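You operate a simulated robot arm through the tools that you are given. There is no shell and no other tool. Be economical: measure what you need, move in short steps, check, and stop when the job is done.

You run a simulated two-armed robot. Do the job below in one go: nothing can be reset, and whatever is moved stays where it is left.

TASK
Stop the pump, release all three clamps, park the blue stopper and cap the rinse bottle.
Fine: stop it before anything else; the stopper goes in the post holder.

It is judged by the outcome, as a careful person would: the job done as asked, and still so three seconds after it is handed in. It fails if anything else is knocked over, pushed out of place, dropped, spilled or broken. Lids that push on must go on centred and level and be pressed home; caps that screw on are set level and turned clockwise until they are tight.

THE ROBOT
Two 7-joint arms with two-finger parallel grippers on one trunk, on a base that drives. Base frame: it is fixed to the floor where the robot stands at the start and does not move with it; the origin is under the middle of the robot, x ahead of it, y to its left, z up. Units: m, rad, N and s.
The left shoulder is at the start at [0.07, 0.163, 1.22], the right one opposite. With the tool pointing down near the work surface each hand reaches from about 0.38 to 0.88 m from the robot's upright axis, wherever it stands, measured 20 degrees to its own side. Places, roughly: left clamp lever [0.5, 0.3, 1]; left pump dial [0.6, 0.3, 1.1]; middle clamp lever [0.5, 0.2, 1]; middle pump dial [0.6, 0.3, 1.1]; pump run button [0.5, 0, 1.1]; pump slider [0.5, 0.2, 0.9]; right clamp lever [0.5, 0.2, 1]; right pump dial [0.6, 0.2, 1.1]; speed dial [0.5, 0.1, 1.1]; top of the post holder [0.5, 1.1, 1]. Payload 3.43 kg a hand.
The tool frame of a hand sits at the grasp point between the pads (the TCP): z along the fingers, y along the line on which they close. The tips reach 0.034 m beyond it. Largest opening 0.128 m; finger width 0.024, thickness 0.012; the body of the gripper, 0.048 by 0.13 m, starts 0.096 m behind the TCP.
Orientation is that of the tool frame in the base frame, as a unit quaternion [w, x, y, z]. With the fingers straight down and closing along the base's y, the tool's x points along the base's -x, its y along +y and its z along -z.

THE INTERFACE
- The arms move only by the tool move_arm. It takes "left_plan", "right_plan" or both (then of equal length, played together; a hand with none holds still); each is a list that holds one entry, the list of rows, each a list of 6 numbers: the shift along the tool's x, y, z in units of 250 mm (1.0 is 250 mm), then the turn, a rotation vector about the tool's x, y, z in units of 180 degrees (1.0 is 180 degrees). In form: [[[x, y, z, rx, ry, rz], ...]]. A call has 1 to 10 rows; each row is the pose to reach, as a shift and turn from the pose commanded when the call began, along the tool's axes at that moment. "left_gripper" and "right_gripper" are, for a hand that has rows, the finger opening in m, from 0 to 0.128, set as the call begins (left out, the last holds). A call with a number of a shift or a turn outside -1 to 1 is refused whole. A row lasts 0.2 s, in which the tool goes at most 0.05 m and 0.15 rad; a call with a longer step from one row to the next is refused whole, and so is a gripper value outside its range. Where a pose cannot be reached the arm comes as near as it can. A force on the tool above 40 N (or 10 N above the force at the start of the call, whichever is more), or a blocked arm, ends the call early, and 0.2 s more pass. Each finger travels about 0.153 m/s and halts on what it meets, pressing with about 45 N; the grip force reading is that of the motor and also rises with nothing between the fingers. The clock runs only during rows and for 0.2 s after the last one: add rows that repeat a pose to give the fingers time. The reply holds the time, the measured pose of the TCP, the force on the tool along the base axes, the opening and the grip force, in the units named above and with some noise, with the torque about the TCP (base axes, N m) and any sound that the robot's microphone picked up, and new pictures: "pictures" is both (left out), scene, wrist or none (wrist: the cameras of the hands that moved).
- Cameras (640 x 400 px; columns grow to the right, rows downward): "scene" is now at [0.1305, 0.0404, 1.4622]; the picture's right is [0.44, -0.90, 0.00], its down [-0.39, -0.19, -0.90] and it looks along [0.81, 0.40, -0.43] (base axes); focal length 245 px, centre (320, 200). "left" rides on the left gripper at [0.076, 0.011, -0.16] in its tool frame; the picture's right is [-0.15, 0.99, 0.00], its down [-0.88, -0.13, -0.46] and it looks along [-0.45, -0.07, 0.89] (tool axes); focal length 234 px, centre (320, 200). "right" rides on the right gripper at [0.076, -0.011, -0.16] in its tool frame; the picture's right is [0.15, 0.99, 0.00], its down [-0.88, 0.13, -0.46] and it looks along [-0.45, 0.07, 0.89] (tool axes); focal length 234 px, centre (320, 200). There is no depth. A picture from a camera that has moved, and an enlarged one, comes with that camera's place and axes in the base frame and with its lens.
- move_column(by): slides the trunk up (or, below 0, down) by that many m; the arms and the scene camera ride with it, the base frame stays. It gives what a move gives, with no picture.
- base_move(legs): drives the robot by 1 to 6 legs, each [ahead, left, turn to the left] in m, m and rad, along the robot's own axes; the way and the turn of a leg run together, so that a leg with both is an arc; at most 1.5 m and 3.142 rad a leg. The arms and the cameras ride along, it lands a little off, and it stops where it bumps. It gives what a move gives, and a new picture of the scene camera.
- pan_tilt(pan, tilt): turns the head with the scene camera to pan (to the left, within 1.501 rad either way) and tilt (down, from -0.506 to 1.204), counted from straight ahead of the robot. It gives what a move gives, and a new picture of the scene camera.
- close_up(camera, box): a new picture of the part [left, top, right, bottom] of that camera's present view, enlarged. It takes no simulated time.
- close_job(): hands the job in; it is judged then, once.

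Work in short steps. Places have to be worked out from the pictures, the camera data and where the tool is seen: move nearer, look again, correct. Check each grasp and each placing, and mend what went wrong. You have 120 turns and 260 pictures in all, those below and enlarged ones among them. Open the grippers and draw the arms clear of the work before you hand the job in, unless the task says otherwise; then end with one line.

The tools are called after ">>>" by a JSON object that holds its "api" and its "payload". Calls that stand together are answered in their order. move_arm: Moves the arms, as the interface text tells. Its arguments: {"type":"object","properties":{"left_plan":{"type":"array","items":{"type":"array","items":{"type":"array","items":{"type":"number"}}}},"left_gripper":{"type":"number"},"right_plan":{"type":"array","items":{"type":"array","items":{"type":"array","items":{"type":"number"}}}},"right_gripper":{"type":"number"},"pictures":{"type":"string","enum":["both","scene","wrist","none"]}},"required":[]} The other tools are called the same way: move_column (by) slides the trunk up or down; base_move (legs) drives the base; pan_tilt (pan, tilt) turns the head that bears the scene camera; close_up (camera, box) takes an enlarged picture of a part of a camera's view; close_job () hands the job in.

At the start:

```text
time: 0.0
left_ee_pos: [0.418, 0.5881, 1.4137]
left_ee_rot: [0.0, 0.001, 1.0, 0.001]
left_contact_force: [-0.1, -1.1, -0.3]
left_ft_torque: [-0.01, 0.0, 0.02]
left_width: 0.1281
left_gripper_force: 0.1
right_ee_pos: [0.3597, 0.0043, 1.3566]
right_ee_rot: [0.0, -0.001, 1.0, 0.0]
right_contact_force: [-0.6, 0.7, -0.8]
right_ft_torque: [0.0, 0.02, 0.0]
right_width: 0.1281
right_gripper_force: 0.2
trunk travel left (down, up): [-0.7, 0.24]
robot x, y, heading: [-0.0013, 0.0012, -0.001]
head pan, tilt: [0.456, 0.445]
```

scene: 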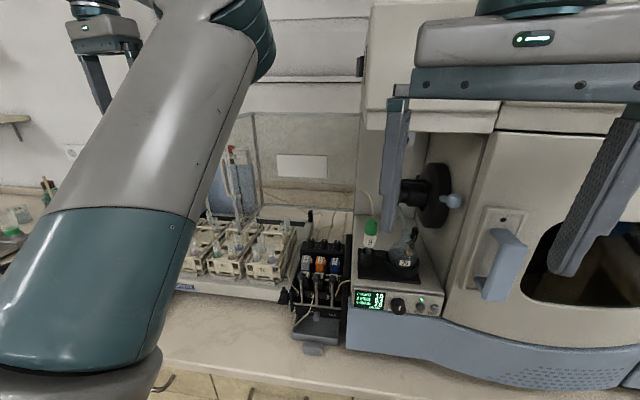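
right: 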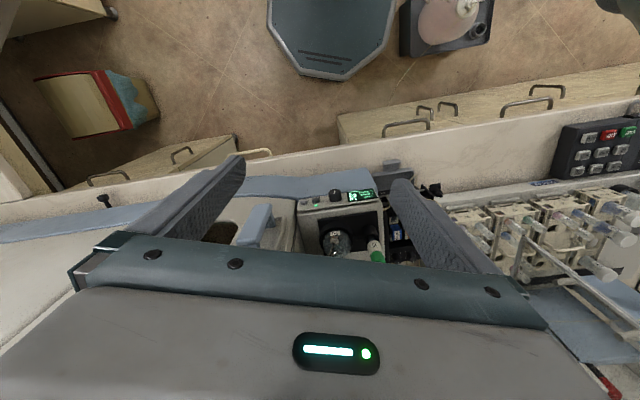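
left: 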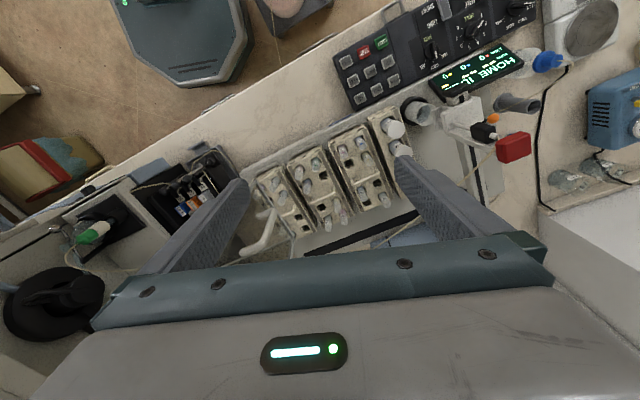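

The pump with three clamps is around the centre of the scene picture. I look at it enlarged, from the scene and the left wrist camera.

>>> {"api": "close_up", "payload": {"camera": "scene", "box": [270, 180, 470, 360]}}

>>> {"api": "close_up", "payload": {"camera": "left", "box": [40, 120, 260, 280]}}

>>> {"api": "close_up", "payload": {"camera": "left", "box": [400, 0, 640, 200]}}

```text
2.22 times, centred on (370, 270) of scene
camera zoom: at [0.1305, 0.0404, 1.4622], right [0.44, -0.9, 0.0], down [-0.39, -0.19, -0.9], along [0.81, 0.4, -0.43], focal length 545 px, centre (209, 44)
```

zoom: 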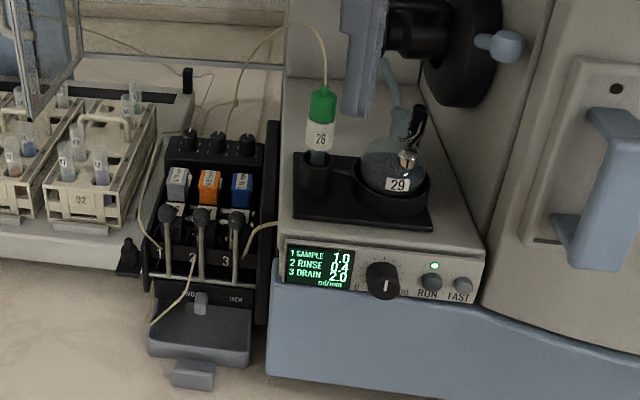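

```text
2.50 times, centred on (150, 200) of left
camera zoom: at [0.3416, 0.6013, 1.5723], right [0.15, 0.99, 0.0], down [0.88, -0.13, 0.46], along [0.45, -0.07, -0.89], focal length 585 px, centre (745, 200)
```

zoom: 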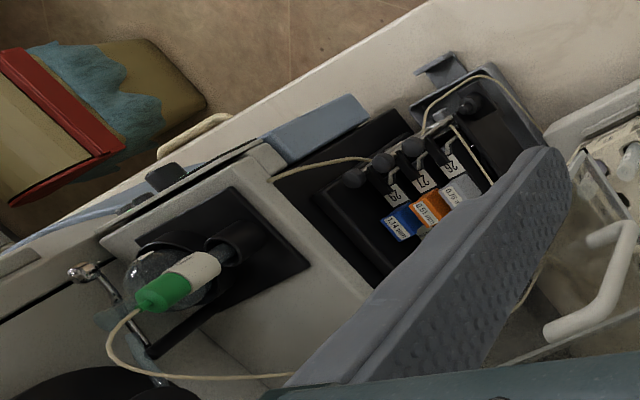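

```text
2.00 times, centred on (520, 100) of left
camera zoom: at [0.3416, 0.6013, 1.5723], right [0.15, 0.99, 0.0], down [0.88, -0.13, 0.46], along [0.45, -0.07, -0.89], focal length 468 px, centre (-80, 400)
```

zoom: 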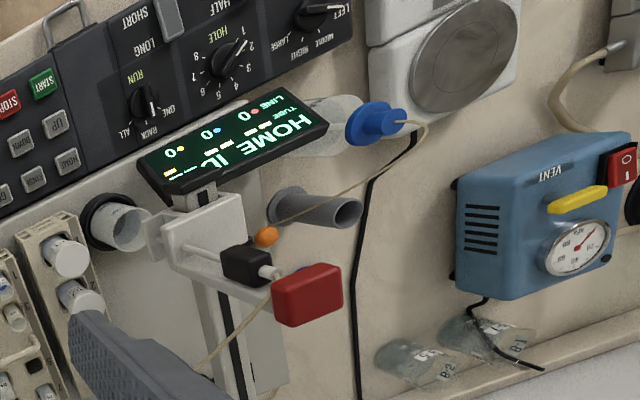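

Run LED is green, so the pump runs. I look left for the blue stopper, post holder and the bottles before acting.

>>> {"api": "pan_tilt", "payload": {"pan": 1.2, "tilt": 0.5}}

>>> {"api": "close_up", "payload": {"camera": "left", "box": [480, 20, 640, 120]}}

>>> {"api": "close_up", "payload": {"camera": "right", "box": [290, 150, 450, 270]}}

```text
time: 1.1
left_ee_pos: [0.4177, 0.5887, 1.413]
left_ee_rot: [0.0, 0.001, 1.0, 0.001]
left_contact_force: [-0.5, 0.1, 0.4]
left_ft_torque: [0.0, -0.01, -0.01]
left_width: 0.1281
left_gripper_force: 0.0
right_ee_pos: [0.361, 0.004, 1.3565]
right_ee_rot: [0.0, 0.0, 1.0, 0.0]
right_contact_force: [0.8, 0.3, -0.1]
right_ft_torque: [-0.01, 0.02, -0.01]
right_width: 0.1281
right_gripper_force: 0.0
trunk travel left (down, up): [-0.7, 0.24]
robot x, y, heading: [-0.0009, 0.0026, 0.002]
head pan, tilt: [1.201, 0.499]
camera scene: at [0.0808, 0.0847, 1.4572], right [0.93, -0.36, 0.0], down [-0.17, -0.45, -0.88], along [0.32, 0.82, -0.48], focal length 245 px, centre (320, 200)
```

scene: 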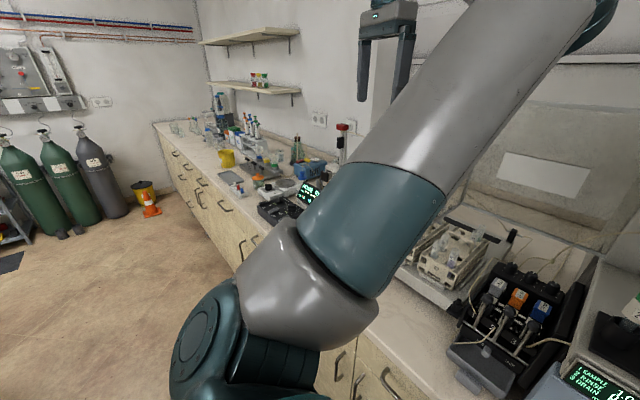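

```text
4.00 times, centred on (560, 70) of left
camera zoom: at [0.3416, 0.6013, 1.5723], right [0.15, 0.99, 0.0], down [0.88, -0.13, 0.46], along [0.45, -0.07, -0.89], focal length 937 px, centre (-640, 720)
```

zoom: 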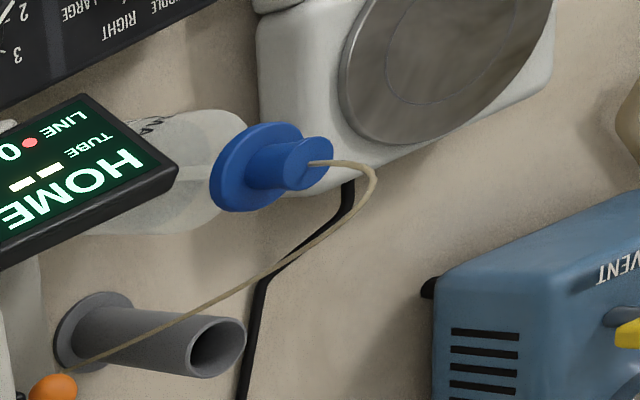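

```text
3.33 times, centred on (370, 210) of right
camera zoom: at [0.2846, -0.0076, 1.5155], right [-0.15, 0.99, 0.0], down [0.88, 0.13, 0.46], along [0.45, 0.07, -0.89], focal length 781 px, centre (153, 167)
```

zoom: 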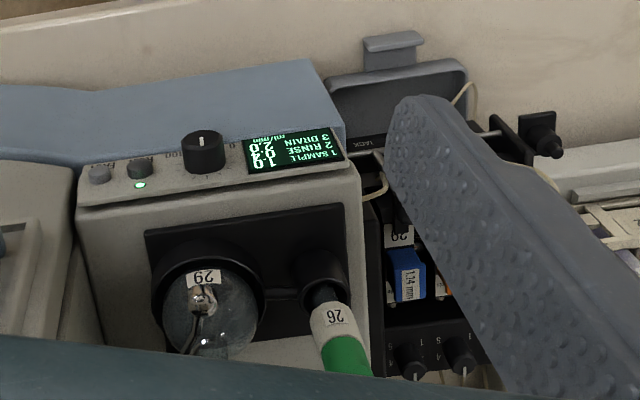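

The run button is at about (0.50, 0.017, 1.092), on a near-vertical panel facing back and slightly right. I close the right gripper and turn it about 20° to face the panel.

>>> {"api": "move_arm", "payload": {"right_plan": [[[0, 0, 0, 0, 0, -0.037], [0, 0, 0, 0, 0, -0.074], [0, 0, 0, 0, 0, -0.111], [0, 0, 0, 0, 0, -0.111], [0, 0, 0, 0, 0, -0.111]]], "right_gripper": 0, "pictures": "none"}}

>>> {"api": "pan_tilt", "payload": {"pan": 0.3, "tilt": 0.55}}

```text
time: 2.3
left_ee_pos: [0.4159, 0.5888, 1.4137]
left_ee_rot: [0.0, 0.001, 1.0, 0.001]
left_contact_force: [-0.1, -0.7, -0.1]
left_ft_torque: [-0.02, -0.02, 0.01]
left_width: 0.1283
left_gripper_force: 0.0
right_ee_pos: [0.3619, 0.0052, 1.3562]
right_ee_rot: [0.0, -0.174, 0.985, -0.001]
right_contact_force: [0.5, -0.8, 0.3]
right_ft_torque: [0.01, -0.02, 0.01]
right_width: 0.0003
right_gripper_force: 33.6
trunk travel left (down, up): [-0.7, 0.24]
robot x, y, heading: [0.0008, 0.0014, 0.002]
head pan, tilt: [1.201, 0.499]
```

```text
time: 3.5
left_ee_pos: [0.418, 0.5887, 1.4132]
left_ee_rot: [0.001, 0.0, 1.0, 0.001]
left_contact_force: [0.3, -1.2, -1.0]
left_ft_torque: [0.01, 0.0, 0.02]
left_width: 0.128
left_gripper_force: 0.1
right_ee_pos: [0.3609, 0.0055, 1.3574]
right_ee_rot: [0.0, -0.174, 0.985, 0.0]
right_contact_force: [-0.6, -0.1, -0.5]
right_ft_torque: [-0.01, -0.01, -0.02]
right_width: 0.0
right_gripper_force: 32.7
trunk travel left (down, up): [-0.7, 0.24]
robot x, y, heading: [0.0003, 0.0033, 0.001]
head pan, tilt: [0.3, 0.55]
camera scene: at [0.1336, 0.0265, 1.4526], right [0.3, -0.95, 0.0], down [-0.5, -0.15, -0.85], along [0.81, 0.25, -0.52], focal length 245 px, centre (320, 200)
```

scene: 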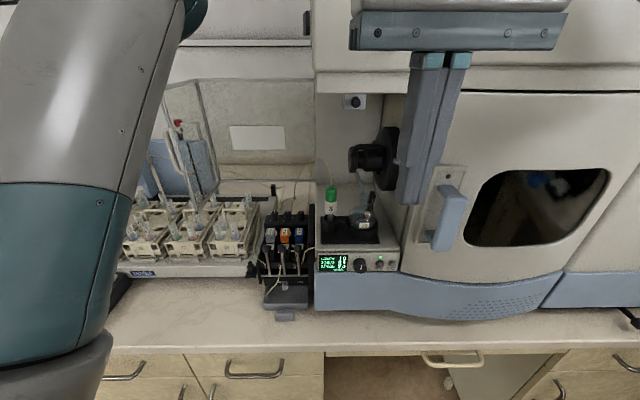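

Turned as planned. Now I lower and tilt the hand to a standoff about 6 cm in front of the button.

>>> {"api": "move_arm", "payload": {"right_plan": [[[-0.023, -0.018, 0.124, 0, -0.028, 0], [-0.046, -0.036, 0.247, 0, -0.056, 0], [-0.069, -0.054, 0.371, 0, -0.083, 0], [-0.091, -0.071, 0.494, 0, -0.111, 0], [-0.114, -0.089, 0.618, 0, -0.139, 0], [-0.137, -0.107, 0.741, 0, -0.167, 0], [-0.16, -0.125, 0.865, 0, -0.195, 0], [-0.182, -0.142, 0.988, 0, -0.222, 0], [-0.182, -0.142, 0.988, 0, -0.222, 0]]]}}

```text
time: 5.5
left_ee_pos: [0.4177, 0.5883, 1.414]
left_ee_rot: [0.0, 0.001, 1.0, 0.001]
left_contact_force: [-0.1, -0.1, 0.5]
left_ft_torque: [0.02, 0.02, 0.03]
left_width: 0.128
left_gripper_force: 0.1
right_ee_pos: [0.4419, 0.0078, 1.119]
right_ee_rot: [0.336, -0.163, 0.926, 0.059]
right_contact_force: [-0.1, 0.8, -0.3]
right_ft_torque: [-0.01, -0.04, 0.01]
right_width: 0.0001
right_gripper_force: 33.2
right hand out of reach, approached as far as the arm can: row 7, 8, 9
trunk travel left (down, up): [-0.7, 0.24]
robot x, y, heading: [-0.0048, 0.001, -0.0]
head pan, tilt: [0.3, 0.55]
camera scene: at [0.1329, 0.0264, 1.4527], right [0.3, -0.96, 0.0], down [-0.5, -0.15, -0.85], along [0.81, 0.25, -0.52], focal length 245 px, centre (320, 200)
camera right: at [0.2941, -0.0583, 1.192], right [-0.44, 0.89, -0.09], down [0.31, 0.25, 0.91], along [0.84, 0.38, -0.39], focal length 234 px, centre (320, 200)
```

scene: 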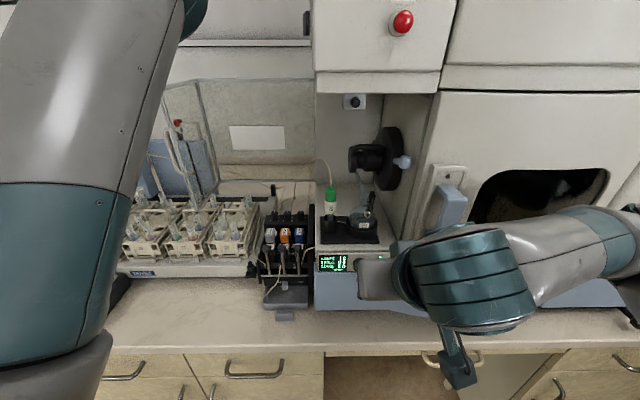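
right: 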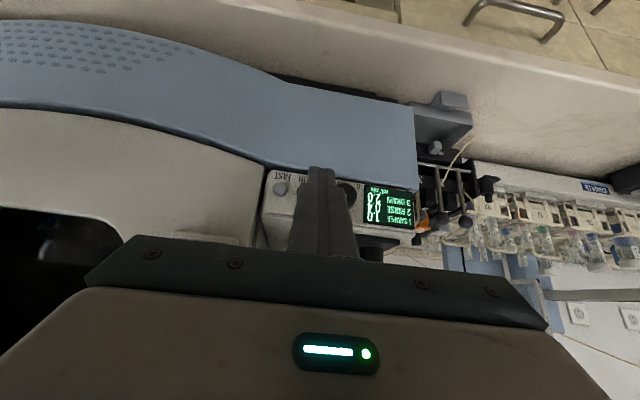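

The hand is a bit too close to the trunk for this tilt. I back the base 10 cm to give room.

>>> {"api": "base_move", "payload": {"legs": [[-0.1, 0, 0]]}}

>>> {"api": "move_arm", "payload": {"right_plan": [[[0, 0, 0, 0, 0, 0], [0, 0, 0, 0, 0, 0]]], "pictures": "wrist"}}

```text
time: 6.6
left_ee_pos: [0.3199, 0.5895, 1.4119]
left_ee_rot: [0.0, 0.0, 1.0, 0.0]
left_contact_force: [0.6, 0.4, -0.1]
left_ft_torque: [-0.01, -0.01, 0.0]
left_width: 0.128
left_gripper_force: 0.0
right_ee_pos: [0.3454, 0.007, 1.1188]
right_ee_rot: [0.334, -0.164, 0.926, 0.059]
right_contact_force: [0.1, 0.5, -0.1]
right_ft_torque: [-0.03, 0.0, 0.0]
right_width: 0.0001
right_gripper_force: 33.7
trunk travel left (down, up): [-0.7, 0.24]
robot x, y, heading: [-0.0989, 0.0033, 0.001]
head pan, tilt: [0.3, 0.55]
camera scene: at [0.0362, 0.0266, 1.4525], right [0.3, -0.96, 0.0], down [-0.5, -0.15, -0.85], along [0.81, 0.25, -0.52], focal length 245 px, centre (320, 200)
```

scene: 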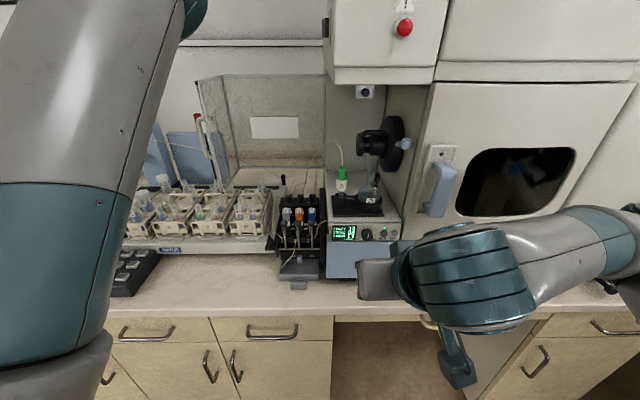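

```text
time: 7.2
left_ee_pos: [0.3183, 0.5888, 1.4132]
left_ee_rot: [0.0, 0.001, 1.0, 0.001]
left_contact_force: [-1.1, 0.5, 0.6]
left_ft_torque: [-0.04, -0.03, -0.01]
left_width: 0.1279
left_gripper_force: 0.1
right_ee_pos: [0.3443, 0.0089, 1.1195]
right_ee_rot: [0.337, -0.163, 0.925, 0.06]
right_contact_force: [-0.8, -0.3, -0.3]
right_ft_torque: [0.01, -0.04, 0.0]
right_width: 0.0
right_gripper_force: 32.6
trunk travel left (down, up): [-0.7, 0.24]
robot x, y, heading: [-0.0994, -0.0015, 0.002]
head pan, tilt: [0.3, 0.55]
camera right: at [0.1963, -0.058, 1.1922], right [-0.44, 0.89, -0.09], down [0.32, 0.25, 0.91], along [0.84, 0.38, -0.39], focal length 234 px, centre (320, 200)
```

right: 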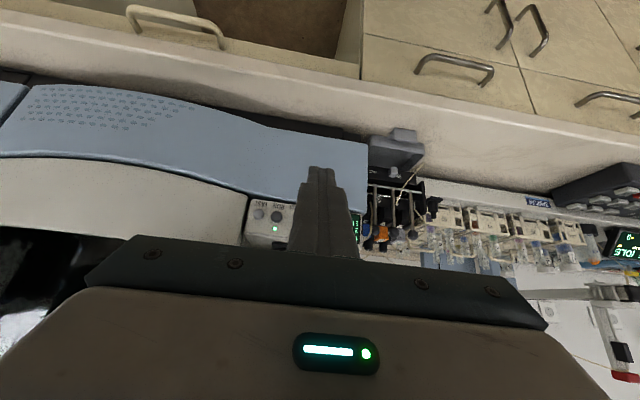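

I take enlarged views to locate the run button again from the new poses.

>>> {"api": "close_up", "payload": {"camera": "scene", "box": [320, 200, 420, 262]}}

>>> {"api": "close_up", "payload": {"camera": "right", "box": [230, 180, 380, 274]}}

```text
6.40 times, centred on (370, 231) of scene
camera zoom: at [0.0352, 0.0265, 1.4527], right [0.3, -0.96, 0.0], down [-0.5, -0.15, -0.85], along [0.81, 0.25, -0.52], focal length 1569 px, centre (0, 2)
```

zoom: 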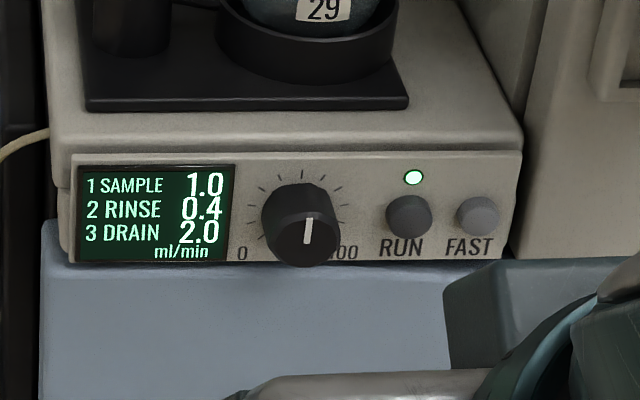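

```text
4.26 times, centred on (305, 227) of right
camera zoom: at [0.1963, -0.058, 1.1922], right [-0.44, 0.89, -0.09], down [0.32, 0.25, 0.91], along [0.84, 0.38, -0.39], focal length 996 px, centre (384, 85)
```

zoom: 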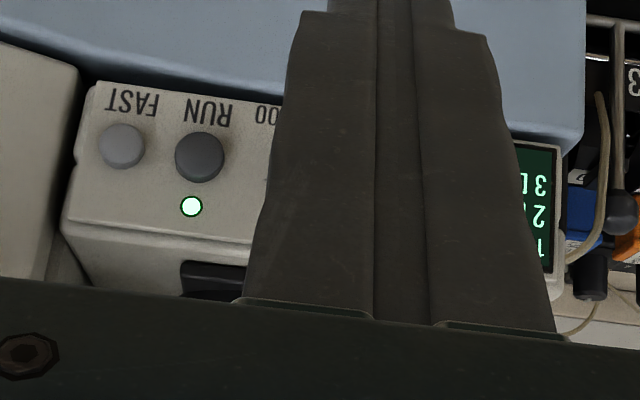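

The button is refined to (0.497, 0.0155, 1.094). I bring the fingertip edge to about 3 cm in front of it.

>>> {"api": "move_arm", "payload": {"right_plan": [[[-0.081, -0.054, 0.08, 0, 0, 0], [-0.162, -0.108, 0.161, 0, 0, 0], [-0.244, -0.162, 0.241, 0, 0, 0], [-0.244, -0.162, 0.241, 0, 0, 0]]], "pictures": "wrist"}}

>>> {"api": "close_up", "payload": {"camera": "right", "box": [230, 130, 430, 255]}}

>>> {"api": "close_up", "payload": {"camera": "scene", "box": [320, 200, 420, 262]}}

```text
time: 8.2
left_ee_pos: [0.3189, 0.5884, 1.4125]
left_ee_rot: [0.0, -0.001, 1.0, 0.001]
left_contact_force: [0.3, -0.1, 0.1]
left_ft_torque: [0.02, 0.0, 0.02]
left_width: 0.1279
left_gripper_force: 0.1
right_ee_pos: [0.4375, -0.0012, 1.1108]
right_ee_rot: [0.336, -0.163, 0.926, 0.059]
right_contact_force: [-0.3, 0.4, 0.4]
right_ft_torque: [-0.01, 0.02, -0.02]
right_width: 0.0
right_gripper_force: 32.6
trunk travel left (down, up): [-0.7, 0.24]
robot x, y, heading: [-0.0985, 0.0004, -0.003]
head pan, tilt: [0.3, 0.55]
camera right: at [0.2896, -0.0675, 1.1836], right [-0.44, 0.89, -0.09], down [0.32, 0.25, 0.91], along [0.84, 0.38, -0.39], focal length 234 px, centre (320, 200)
```

right: 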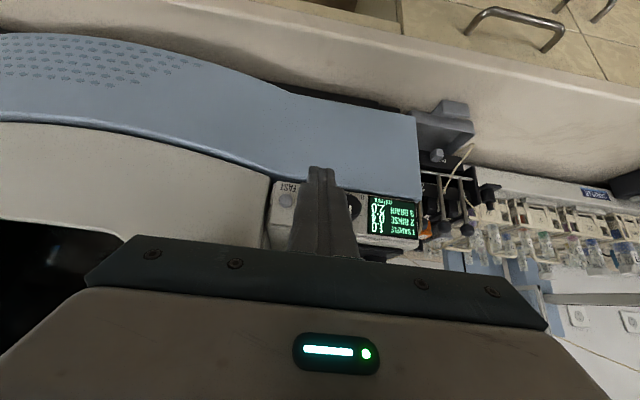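

```text
3.20 times, centred on (330, 192) of right
camera zoom: at [0.2896, -0.0675, 1.1836], right [-0.44, 0.89, -0.09], down [0.32, 0.25, 0.91], along [0.84, 0.38, -0.39], focal length 749 px, centre (288, 224)
```

zoom: 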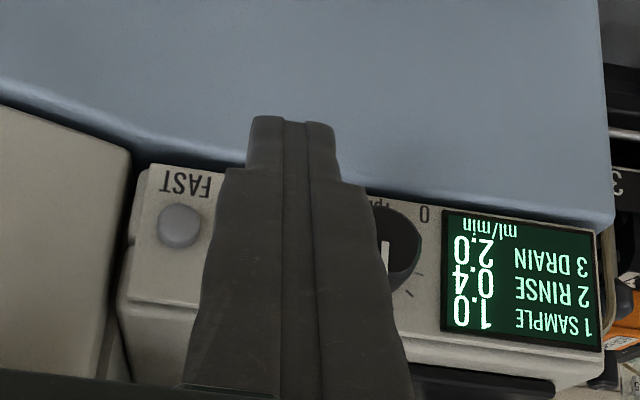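

```text
6.40 times, centred on (370, 231) of scene
camera zoom: at [0.0355, 0.0266, 1.4526], right [0.3, -0.96, 0.0], down [-0.5, -0.15, -0.85], along [0.81, 0.25, -0.52], focal length 1569 px, centre (0, 2)
```

zoom: 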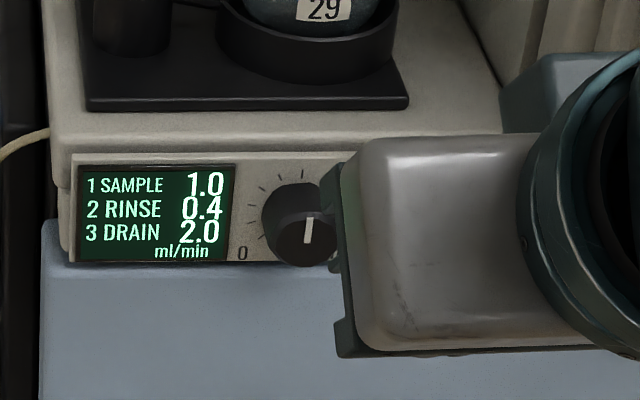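

The tip lines up with the button and clears the knob and FAST. I press forward gently; the force limit will stop me.

>>> {"api": "move_arm", "payload": {"right_plan": [[[-0.061, -0.008, 0.051, 0, 0, 0], [-0.079, -0.011, 0.066, 0, 0, 0], [-0.088, -0.012, 0.074, 0, 0, 0], [-0.097, -0.013, 0.082, 0, 0, 0], [-0.106, -0.015, 0.089, 0, 0, 0]]], "pictures": "scene"}}

```text
time: 9.4
left_ee_pos: [0.3192, 0.5888, 1.4134]
left_ee_rot: [0.001, 0.0, 1.0, 0.002]
left_contact_force: [0.4, 0.2, 0.0]
left_ft_torque: [0.01, -0.02, -0.01]
left_width: 0.1277
left_gripper_force: 0.0
right_ee_pos: [0.4726, 0.0081, 1.1101]
right_ee_rot: [0.336, -0.163, 0.926, 0.059]
right_contact_force: [-1.0, 1.0, 0.2]
right_ft_torque: [-0.02, 0.03, 0.01]
right_width: 0.0
right_gripper_force: 32.4
trunk travel left (down, up): [-0.7, 0.24]
robot x, y, heading: [-0.0962, -0.0, -0.003]
head pan, tilt: [0.3, 0.55]
heard: click
camera scene: at [0.0349, 0.0264, 1.4527], right [0.3, -0.96, 0.0], down [-0.5, -0.15, -0.85], along [0.81, 0.25, -0.52], focal length 245 px, centre (320, 200)
```

scene: 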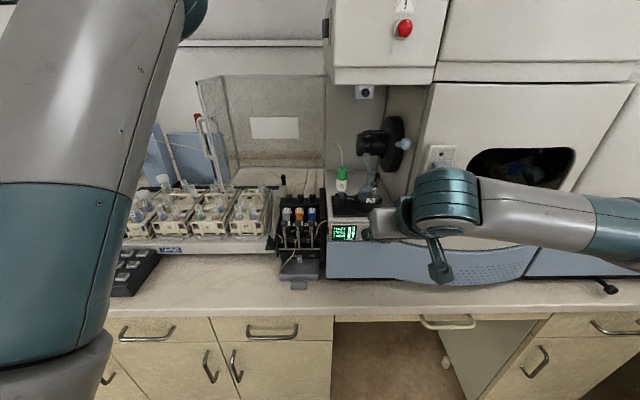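

A click was heard. I withdraw straight back and check the run light.

>>> {"api": "move_arm", "payload": {"right_plan": [[[0.09, 0.013, -0.08, 0, 0, 0], [0.21, 0.03, -0.19, 0, 0, 0], [0.33, 0.05, -0.29, 0, 0, 0], [0.4, 0.07, -0.35, 0, 0, 0], [0.4, 0.07, -0.47, 0, 0, 0], [0.4, -0.1, -0.57, 0, 0, 0], [0.4, -0.25, -0.64, 0, 0, 0], [0.4, -0.4, -0.7, 0, 0, 0]]], "pictures": "scene"}}

>>> {"api": "close_up", "payload": {"camera": "scene", "box": [260, 180, 430, 300]}}

>>> {"api": "close_up", "payload": {"camera": "right", "box": [130, 130, 450, 330]}}

```text
time: 11.2
left_ee_pos: [0.3163, 0.5872, 1.4145]
left_ee_rot: [0.001, 0.0, 1.0, 0.001]
left_contact_force: [-0.6, -1.0, -0.7]
left_ft_torque: [0.05, -0.04, 0.03]
left_width: 0.1279
left_gripper_force: 0.1
right_ee_pos: [0.3707, -0.1471, 1.2086]
right_ee_rot: [0.336, -0.163, 0.926, 0.059]
right_contact_force: [0.1, -0.3, 0.1]
right_ft_torque: [0.02, -0.01, 0.01]
right_width: 0.0
right_gripper_force: 32.7
right hand out of reach, approached as far as the arm can: row 4, 5, 6, 7, 8
trunk travel left (down, up): [-0.7, 0.24]
robot x, y, heading: [-0.0959, 0.0051, -0.005]
head pan, tilt: [0.3, 0.55]
camera scene: at [0.0337, 0.0243, 1.4528], right [0.3, -0.95, 0.0], down [-0.5, -0.15, -0.85], along [0.81, 0.25, -0.52], focal length 245 px, centre (320, 200)
```

scene: 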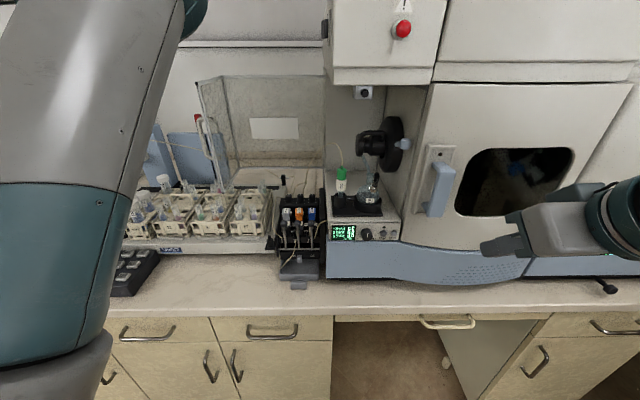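

```text
3.33 times, centred on (345, 240) of scene
camera zoom: at [0.0337, 0.0243, 1.4528], right [0.3, -0.95, 0.0], down [-0.5, -0.15, -0.85], along [0.81, 0.25, -0.52], focal length 817 px, centre (237, 67)
```

zoom: 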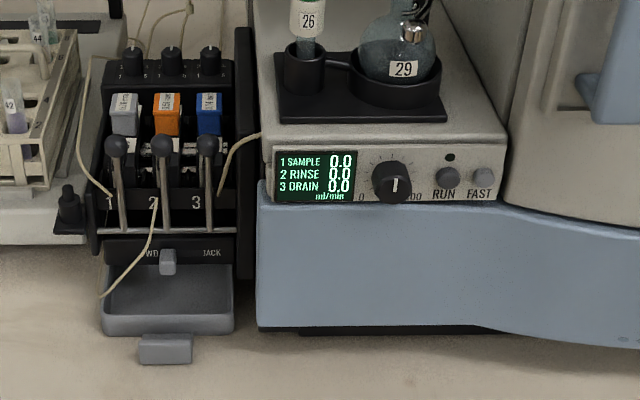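

```text
2.00 times, centred on (290, 230) of right
camera zoom: at [0.223, -0.214, 1.283], right [-0.45, 0.89, -0.09], down [0.32, 0.25, 0.91], along [0.84, 0.38, -0.39], focal length 468 px, centre (380, 140)
```

zoom: 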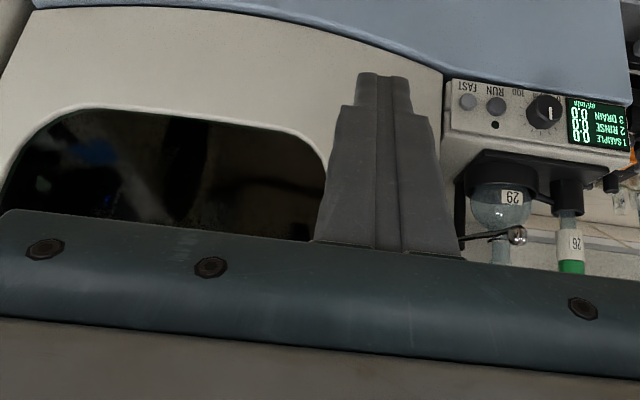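

The pump is stopped: light off, all channels 0.0. Now I study the clamps closely.

>>> {"api": "close_up", "payload": {"camera": "scene", "box": [270, 185, 340, 295]}}

>>> {"api": "close_up", "payload": {"camera": "left", "box": [120, 130, 300, 240]}}

>>> {"api": "close_up", "payload": {"camera": "left", "box": [0, 0, 640, 400]}}

```text
3.64 times, centred on (305, 240) of scene
camera zoom: at [0.0337, 0.0243, 1.4528], right [0.3, -0.95, 0.0], down [-0.5, -0.15, -0.85], along [0.81, 0.25, -0.52], focal length 892 px, centre (374, 54)
```

zoom: 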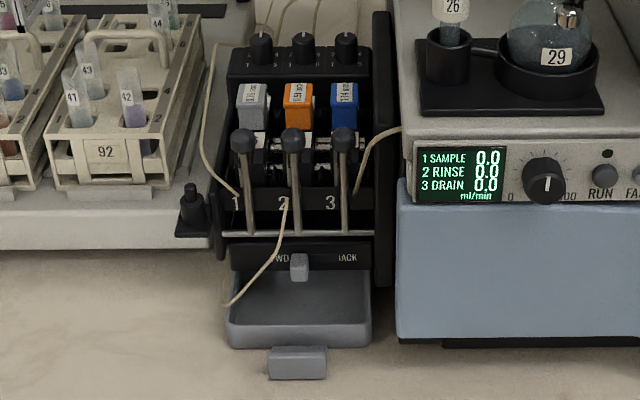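

```text
3.56 times, centred on (210, 185) of left
camera zoom: at [0.2408, 0.5991, 1.574], right [0.15, 0.99, 0.0], down [0.88, -0.13, 0.46], along [0.45, -0.06, -0.89], focal length 833 px, centre (711, 253)
```

zoom: 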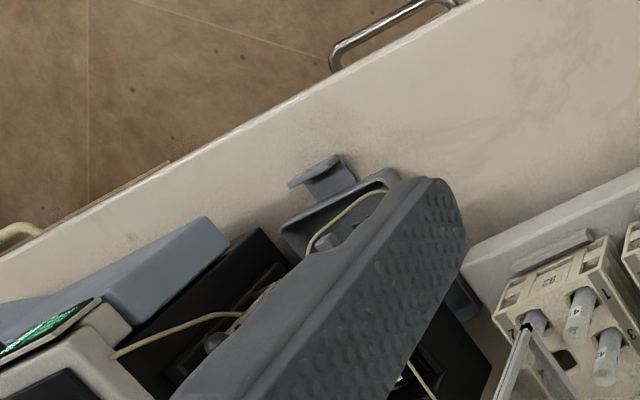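

```text
1.00 times, centred on (320, 200) of left (not enlarged: the box is as wide or as high as the picture)
camera zoom: at [0.2408, 0.5991, 1.574], right [0.15, 0.99, 0.0], down [0.88, -0.13, 0.46], along [0.45, -0.06, -0.89], focal length 234 px, centre (320, 200)
```

zoom: 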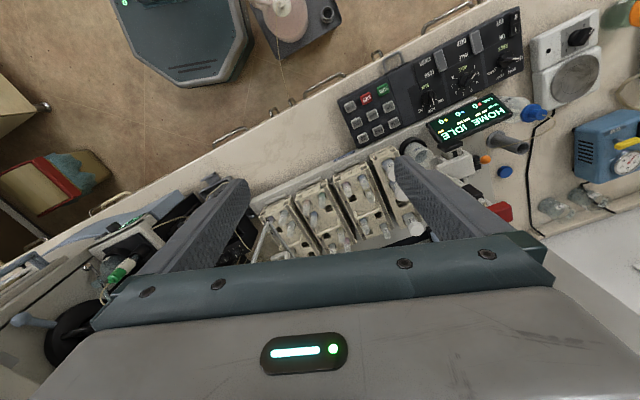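

Lever knobs are at roughly (0.494, 0.269, 1.068), (0.505, 0.235, 1.070) and (0.517, 0.20, 1.072). I drive left to put the right arm in front of the pump and look.

>>> {"api": "base_move", "payload": {"legs": [[0, 0.33, 0]]}}

>>> {"api": "close_up", "payload": {"camera": "right", "box": [160, 0, 560, 250]}}

>>> {"api": "close_up", "payload": {"camera": "left", "box": [320, 0, 640, 200]}}

```text
time: 12.2
left_ee_pos: [0.319, 0.6195, 1.4108]
left_ee_rot: [0.0, 0.0, 1.0, -0.001]
left_contact_force: [-0.2, 0.9, 0.0]
left_ft_torque: [-0.06, 0.02, 0.0]
left_width: 0.1278
left_gripper_force: 0.0
right_ee_pos: [0.3718, -0.1158, 1.2097]
right_ee_rot: [0.334, -0.164, 0.926, 0.057]
right_contact_force: [0.0, 0.4, 0.1]
right_ft_torque: [-0.03, 0.01, -0.06]
right_width: 0.0
right_gripper_force: 33.0
trunk travel left (down, up): [-0.7, 0.24]
robot x, y, heading: [-0.0984, 0.0208, -0.002]
head pan, tilt: [0.3, 0.55]
stopped in leg 1: the robot was blocked; the commanded pose is now the measured one
camera scene: at [0.0357, 0.0561, 1.4526], right [0.3, -0.95, 0.0], down [-0.5, -0.16, -0.85], along [0.81, 0.25, -0.52], focal length 245 px, centre (320, 200)
```

scene: 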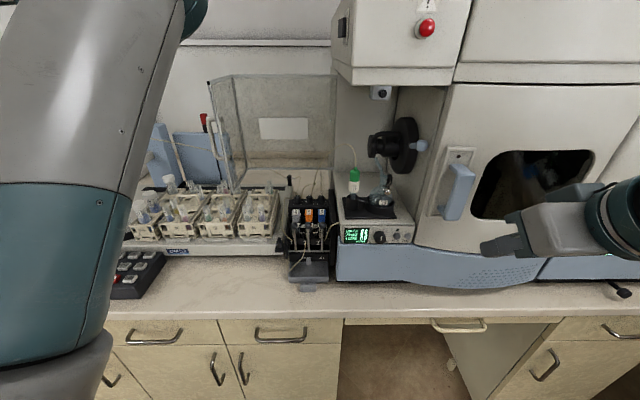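

```text
1.60 times, centred on (360, 125) of right
camera zoom: at [0.2247, -0.1828, 1.2836], right [-0.45, 0.89, -0.1], down [0.32, 0.26, 0.91], along [0.84, 0.38, -0.4], focal length 375 px, centre (256, 320)
```

zoom: 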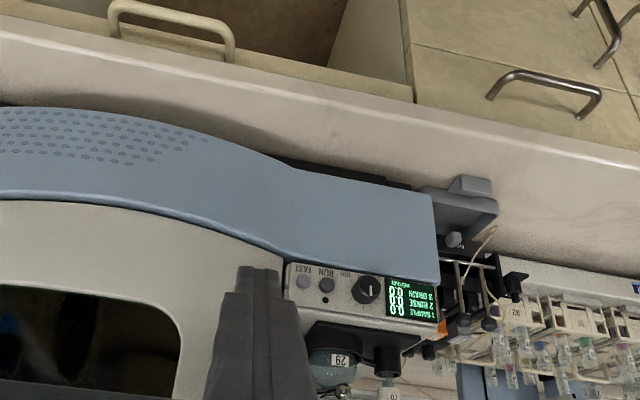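

```text
2.00 times, centred on (480, 100) of left
camera zoom: at [0.2432, 0.6317, 1.5702], right [0.15, 0.99, 0.0], down [0.88, -0.13, 0.46], along [0.45, -0.07, -0.89], focal length 468 px, centre (0, 400)
```

zoom: 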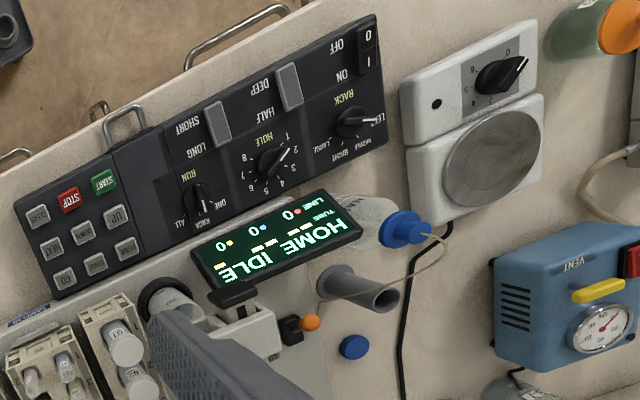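

The base is blocked by something on the floor at left; I'll look at that later. A blue cap lies near the grey post holder. The levers are within the left arm's reach, so I swing the left hand over to look.

>>> {"api": "move_arm", "payload": {"left_plan": [[[0, -0.15, 0.05, 0, 0, 0], [0, -0.3, 0.1, 0, 0, 0], [0, -0.45, 0.15, 0, 0, 0], [0, -0.6, 0.2, 0, 0, 0], [0, -0.75, 0.25, 0, 0, 0], [0, -0.9, 0.3, 0, 0, 0], [0, -1.0, 0.35, 0, 0, 0], [0, -1.0, 0.4, 0, 0, 0]]], "left_gripper": 0, "pictures": "both"}}

>>> {"api": "pan_tilt", "payload": {"pan": 1.45, "tilt": 1.1}}

```text
time: 14.1
left_ee_pos: [0.3118, 0.416, 1.3105]
left_ee_rot: [0.0, 0.001, 1.0, 0.002]
left_contact_force: [-0.1, 0.6, -0.2]
left_ft_torque: [0.0, -0.01, -0.02]
left_width: 0.0001
left_gripper_force: 32.8
left hand out of reach, approached as far as the arm can: row 6, 7, 8
right_ee_pos: [0.3729, -0.1225, 1.2081]
right_ee_rot: [0.334, -0.164, 0.926, 0.059]
right_contact_force: [-0.6, 0.2, 0.2]
right_ft_torque: [0.04, 0.0, 0.01]
right_width: 0.0
right_gripper_force: 33.2
trunk travel left (down, up): [-0.7, 0.24]
robot x, y, heading: [-0.0975, 0.024, 0.003]
head pan, tilt: [0.3, 0.55]
camera scene: at [0.0366, 0.0508, 1.4526], right [0.3, -0.95, 0.0], down [-0.5, -0.15, -0.85], along [0.81, 0.25, -0.52], focal length 245 px, centre (320, 200)
camera left: at [0.2359, 0.4282, 1.4705], right [0.15, 0.99, 0.0], down [0.88, -0.13, 0.46], along [0.45, -0.07, -0.89], focal length 234 px, centre (320, 200)
```

scene: 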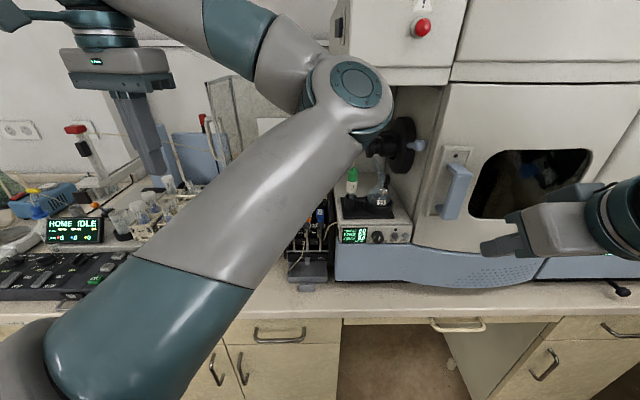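
left: 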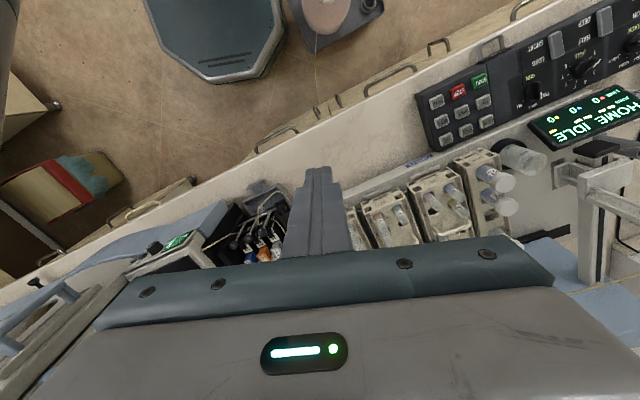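

```text
time: 15.4
left_ee_pos: [0.3117, 0.4157, 1.3113]
left_ee_rot: [-0.001, 0.001, 1.0, 0.001]
left_contact_force: [-0.1, -1.0, 0.6]
left_ft_torque: [0.01, -0.02, -0.02]
left_width: 0.0001
left_gripper_force: 32.8
right_ee_pos: [0.3727, -0.1216, 1.2089]
right_ee_rot: [0.335, -0.163, 0.926, 0.059]
right_contact_force: [-0.7, -0.1, -0.4]
right_ft_torque: [0.03, 0.02, -0.02]
right_width: 0.0
right_gripper_force: 32.8
trunk travel left (down, up): [-0.7, 0.24]
robot x, y, heading: [-0.0983, 0.0293, 0.0]
head pan, tilt: [1.45, 1.1]
camera scene: at [-0.042, 0.0874, 1.4095], right [0.99, -0.12, 0.0], down [-0.11, -0.88, -0.45], along [0.05, 0.45, -0.89], focal length 245 px, centre (320, 200)
```

scene: 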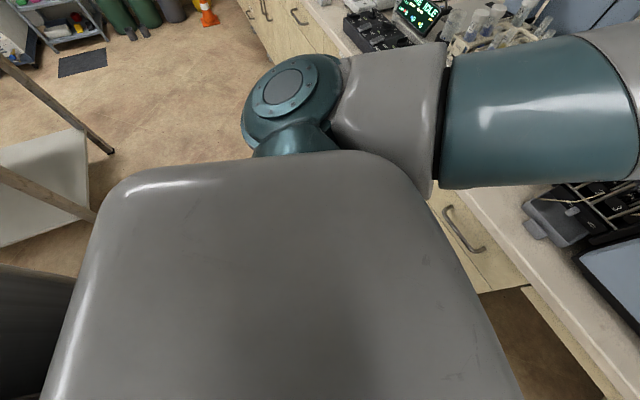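

The obstacle is low, on the floor to the left, so I'll go behind it later. I look at the levers from this new angle.

>>> {"api": "close_up", "payload": {"camera": "left", "box": [190, 165, 310, 265]}}

>>> {"api": "move_column", "payload": {"by": 0.15}}

>>> {"api": "pan_tilt", "payload": {"pan": 0.35, "tilt": 0.7}}

```text
4.00 times, centred on (250, 215) of left
camera zoom: at [0.2356, 0.4289, 1.4705], right [0.15, 0.99, 0.0], down [0.88, -0.13, 0.46], along [0.45, -0.07, -0.89], focal length 937 px, centre (600, 140)
```

zoom: 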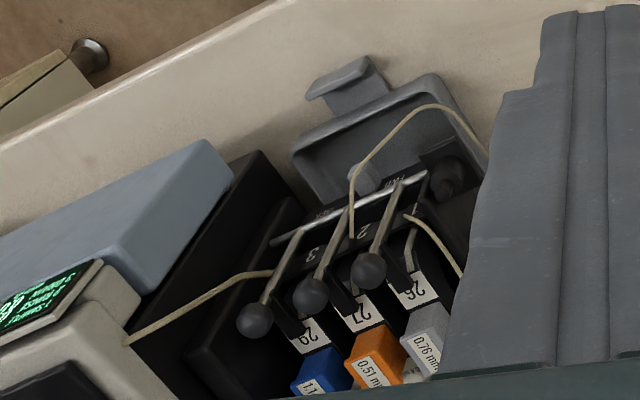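

```text
time: 17.2
left_ee_pos: [0.3112, 0.4169, 1.4612]
left_ee_rot: [0.0, 0.001, 1.0, 0.0]
left_contact_force: [-0.3, 0.6, -1.0]
left_ft_torque: [0.04, 0.01, 0.01]
left_width: 0.0
left_gripper_force: 32.9
right_ee_pos: [0.3734, -0.1211, 1.3576]
right_ee_rot: [0.334, -0.163, 0.927, 0.058]
right_contact_force: [0.5, -0.3, 0.6]
right_ft_torque: [0.02, 0.01, 0.03]
right_width: 0.0002
right_gripper_force: 33.2
trunk travel left (down, up): [-0.85, 0.09]
robot x, y, heading: [-0.097, 0.025, 0.001]
head pan, tilt: [1.45, 1.1]
```

```text
time: 18.5
left_ee_pos: [0.3116, 0.416, 1.4609]
left_ee_rot: [0.0, 0.0, 1.0, 0.0]
left_contact_force: [0.2, 0.5, 0.3]
left_ft_torque: [-0.03, 0.0, 0.02]
left_width: 0.0001
left_gripper_force: 33.0
right_ee_pos: [0.3731, -0.1214, 1.3591]
right_ee_rot: [0.334, -0.164, 0.926, 0.059]
right_contact_force: [0.5, -0.5, 0.2]
right_ft_torque: [0.02, -0.02, 0.01]
right_width: 0.0001
right_gripper_force: 33.1
trunk travel left (down, up): [-0.85, 0.09]
robot x, y, heading: [-0.0945, 0.0264, -0.001]
head pan, tilt: [0.351, 0.7]
camera scene: at [0.0303, 0.054, 1.5895], right [0.35, -0.94, 0.0], down [-0.6, -0.22, -0.76], along [0.72, 0.26, -0.64], focal length 245 px, centre (320, 200)
```

scene: 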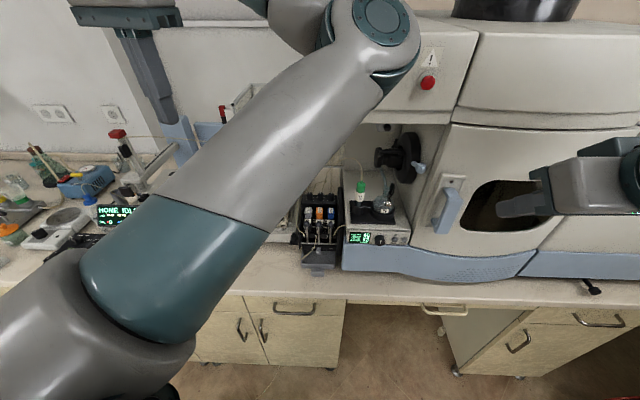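

The levers stand upright, hinged on the low front rod, with knobs at the top; they release by swinging forward toward me. I bring the left hand above and in front of them, yawed to the pump.

>>> {"api": "move_arm", "payload": {"left_plan": [[[-0.07, -0.06, 0.1, 0, 0, -0.012], [-0.15, -0.12, 0.2, 0, 0, -0.025], [-0.23, -0.18, 0.3, 0, 0, -0.037], [-0.31, -0.25, 0.4, 0, 0, -0.05], [-0.39, -0.31, 0.5, 0, 0, -0.062], [-0.47, -0.38, 0.6, 0, 0, -0.075], [-0.55, -0.44, 0.7, 0, 0, -0.087], [-0.6, -0.5, 0.8, 0, 0, -0.1]]], "left_gripper": 0.03, "pictures": "both"}}

>>> {"api": "close_up", "payload": {"camera": "left", "box": [200, 100, 440, 250]}}

```text
time: 20.3
left_ee_pos: [0.519, 0.3902, 1.2599]
left_ee_rot: [0.001, -0.153, 0.988, 0.0]
left_contact_force: [-15.5, -6.3, 5.2]
left_ft_torque: [1.0, -1.54, 1.11]
left_width: 0.0301
left_gripper_force: 0.0
left hand out of reach, approached as far as the arm can: row 1, 2, 3, 4, 5, 6, 7, 8
right_ee_pos: [0.3675, -0.1235, 1.3611]
right_ee_rot: [0.337, -0.164, 0.925, 0.058]
right_contact_force: [-0.1, 0.4, 0.2]
right_ft_torque: [0.0, -0.02, 0.0]
right_width: 0.0003
right_gripper_force: 32.5
trunk travel left (down, up): [-0.85, 0.09]
robot x, y, heading: [-0.0973, 0.0261, 0.002]
head pan, tilt: [0.351, 0.7]
camera scene: at [0.0232, 0.0521, 1.5902], right [0.34, -0.94, 0.0], down [-0.6, -0.22, -0.77], along [0.72, 0.26, -0.64], focal length 245 px, centre (320, 200)
camera left: at [0.4426, 0.3789, 1.4184], right [-0.16, 0.99, 0.0], down [0.88, 0.14, 0.46], along [0.45, 0.08, -0.89], focal length 234 px, centre (320, 200)
```

scene: 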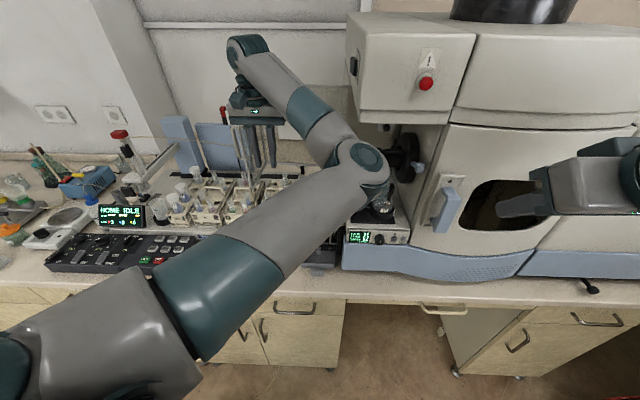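
left: 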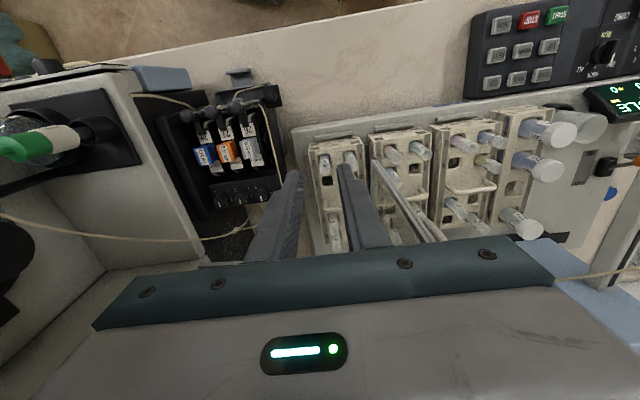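

```text
2.67 times, centred on (320, 175) of left
camera zoom: at [0.4426, 0.3789, 1.4184], right [-0.16, 0.99, 0.0], down [0.88, 0.14, 0.46], along [0.45, 0.08, -0.89], focal length 624 px, centre (320, 267)
```

zoom: 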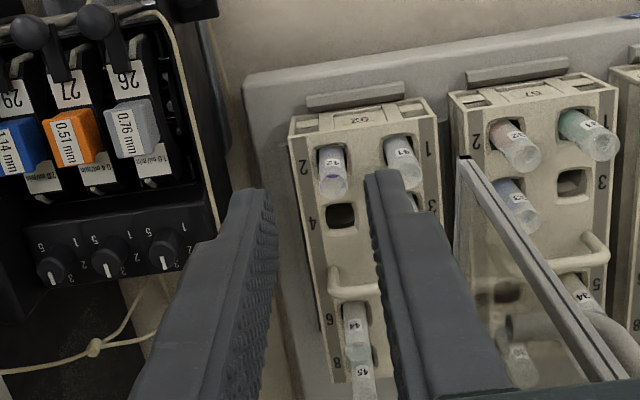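

The hand feels a 16 N side force and the arm took an awkward elbow position. I back straight off and up first.

>>> {"api": "move_arm", "payload": {"left_plan": [[[0.1, 0, -0.05, 0, 0, 0], [0.2, 0, -0.15, 0, 0, 0], [0.3, 0, -0.28, 0, 0, 0], [0.4, 0, -0.4, 0, 0, 0]]], "pictures": "both"}}

```text
time: 21.3
left_ee_pos: [0.4582, 0.4138, 1.3506]
left_ee_rot: [0.0, -0.155, 0.988, 0.001]
left_contact_force: [-0.1, 0.3, 0.2]
left_ft_torque: [-0.02, 0.0, 0.0]
left_width: 0.0297
left_gripper_force: 0.0
left hand out of reach, approached as far as the arm can: row 1, 2, 3, 4
right_ee_pos: [0.3734, -0.1217, 1.3577]
right_ee_rot: [0.335, -0.163, 0.926, 0.059]
right_contact_force: [0.2, -0.6, -0.3]
right_ft_torque: [0.01, -0.05, 0.01]
right_width: 0.0
right_gripper_force: 32.1
trunk travel left (down, up): [-0.85, 0.09]
robot x, y, heading: [-0.0938, 0.0256, 0.0]
head pan, tilt: [0.351, 0.7]
camera scene: at [0.03, 0.0538, 1.5894], right [0.34, -0.94, 0.0], down [-0.6, -0.22, -0.76], along [0.72, 0.26, -0.64], focal length 245 px, centre (320, 200)
camera left: at [0.3831, 0.4018, 1.5098], right [-0.16, 0.99, 0.0], down [0.88, 0.15, 0.46], along [0.45, 0.08, -0.89], focal length 234 px, centre (320, 200)
```

scene: 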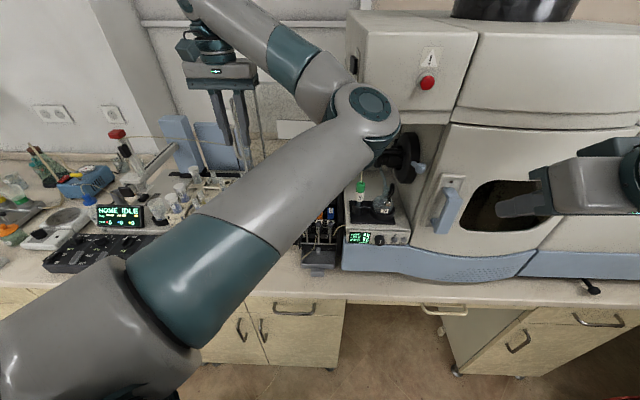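
left: 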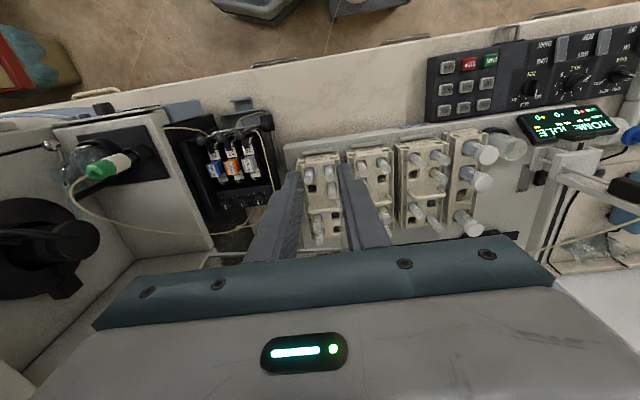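

Force gone. The left arm is awkward here, so I move it back out to the left and will use the right arm for the levers.

>>> {"api": "move_arm", "payload": {"left_plan": [[[0.04, 0.1, -0.05, 0, 0, 0.01], [0.08, 0.22, -0.1, 0, 0, 0.02], [0.12, 0.34, -0.15, 0, 0, 0.03], [0.16, 0.46, -0.2, 0, 0, 0.045], [0.2, 0.58, -0.25, 0, 0, 0.06], [0.23, 0.7, -0.3, 0, 0, 0.08], [0.26, 0.82, -0.35, 0, 0, 0.1], [0.266, 0.9, -0.4, 0, 0, 0.1]]], "pictures": "scene"}}

```text
time: 23.1
left_ee_pos: [0.3301, 0.6101, 1.4498]
left_ee_rot: [0.0, 0.001, 1.0, 0.0]
left_contact_force: [-0.5, -0.1, 0.1]
left_ft_torque: [-0.01, -0.01, 0.0]
left_width: 0.0297
left_gripper_force: 0.0
right_ee_pos: [0.3726, -0.1205, 1.3594]
right_ee_rot: [0.335, -0.163, 0.926, 0.058]
right_contact_force: [-1.1, -0.1, -0.8]
right_ft_torque: [0.01, 0.0, -0.02]
right_width: 0.0
right_gripper_force: 32.8
trunk travel left (down, up): [-0.85, 0.09]
robot x, y, heading: [-0.0959, 0.0216, 0.0]
head pan, tilt: [0.351, 0.7]
camera scene: at [0.0293, 0.0551, 1.5895], right [0.34, -0.94, 0.0], down [-0.6, -0.22, -0.77], along [0.72, 0.26, -0.64], focal length 245 px, centre (320, 200)
```

scene: 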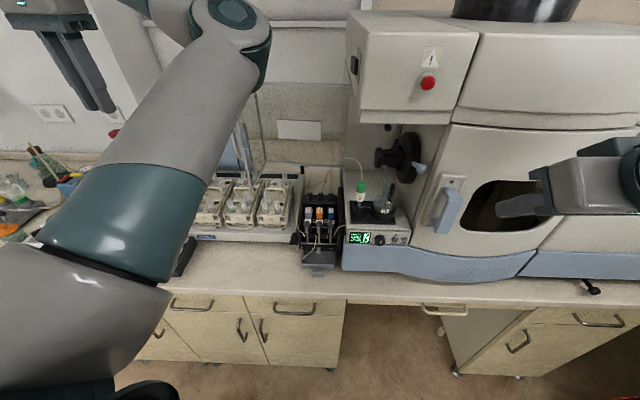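

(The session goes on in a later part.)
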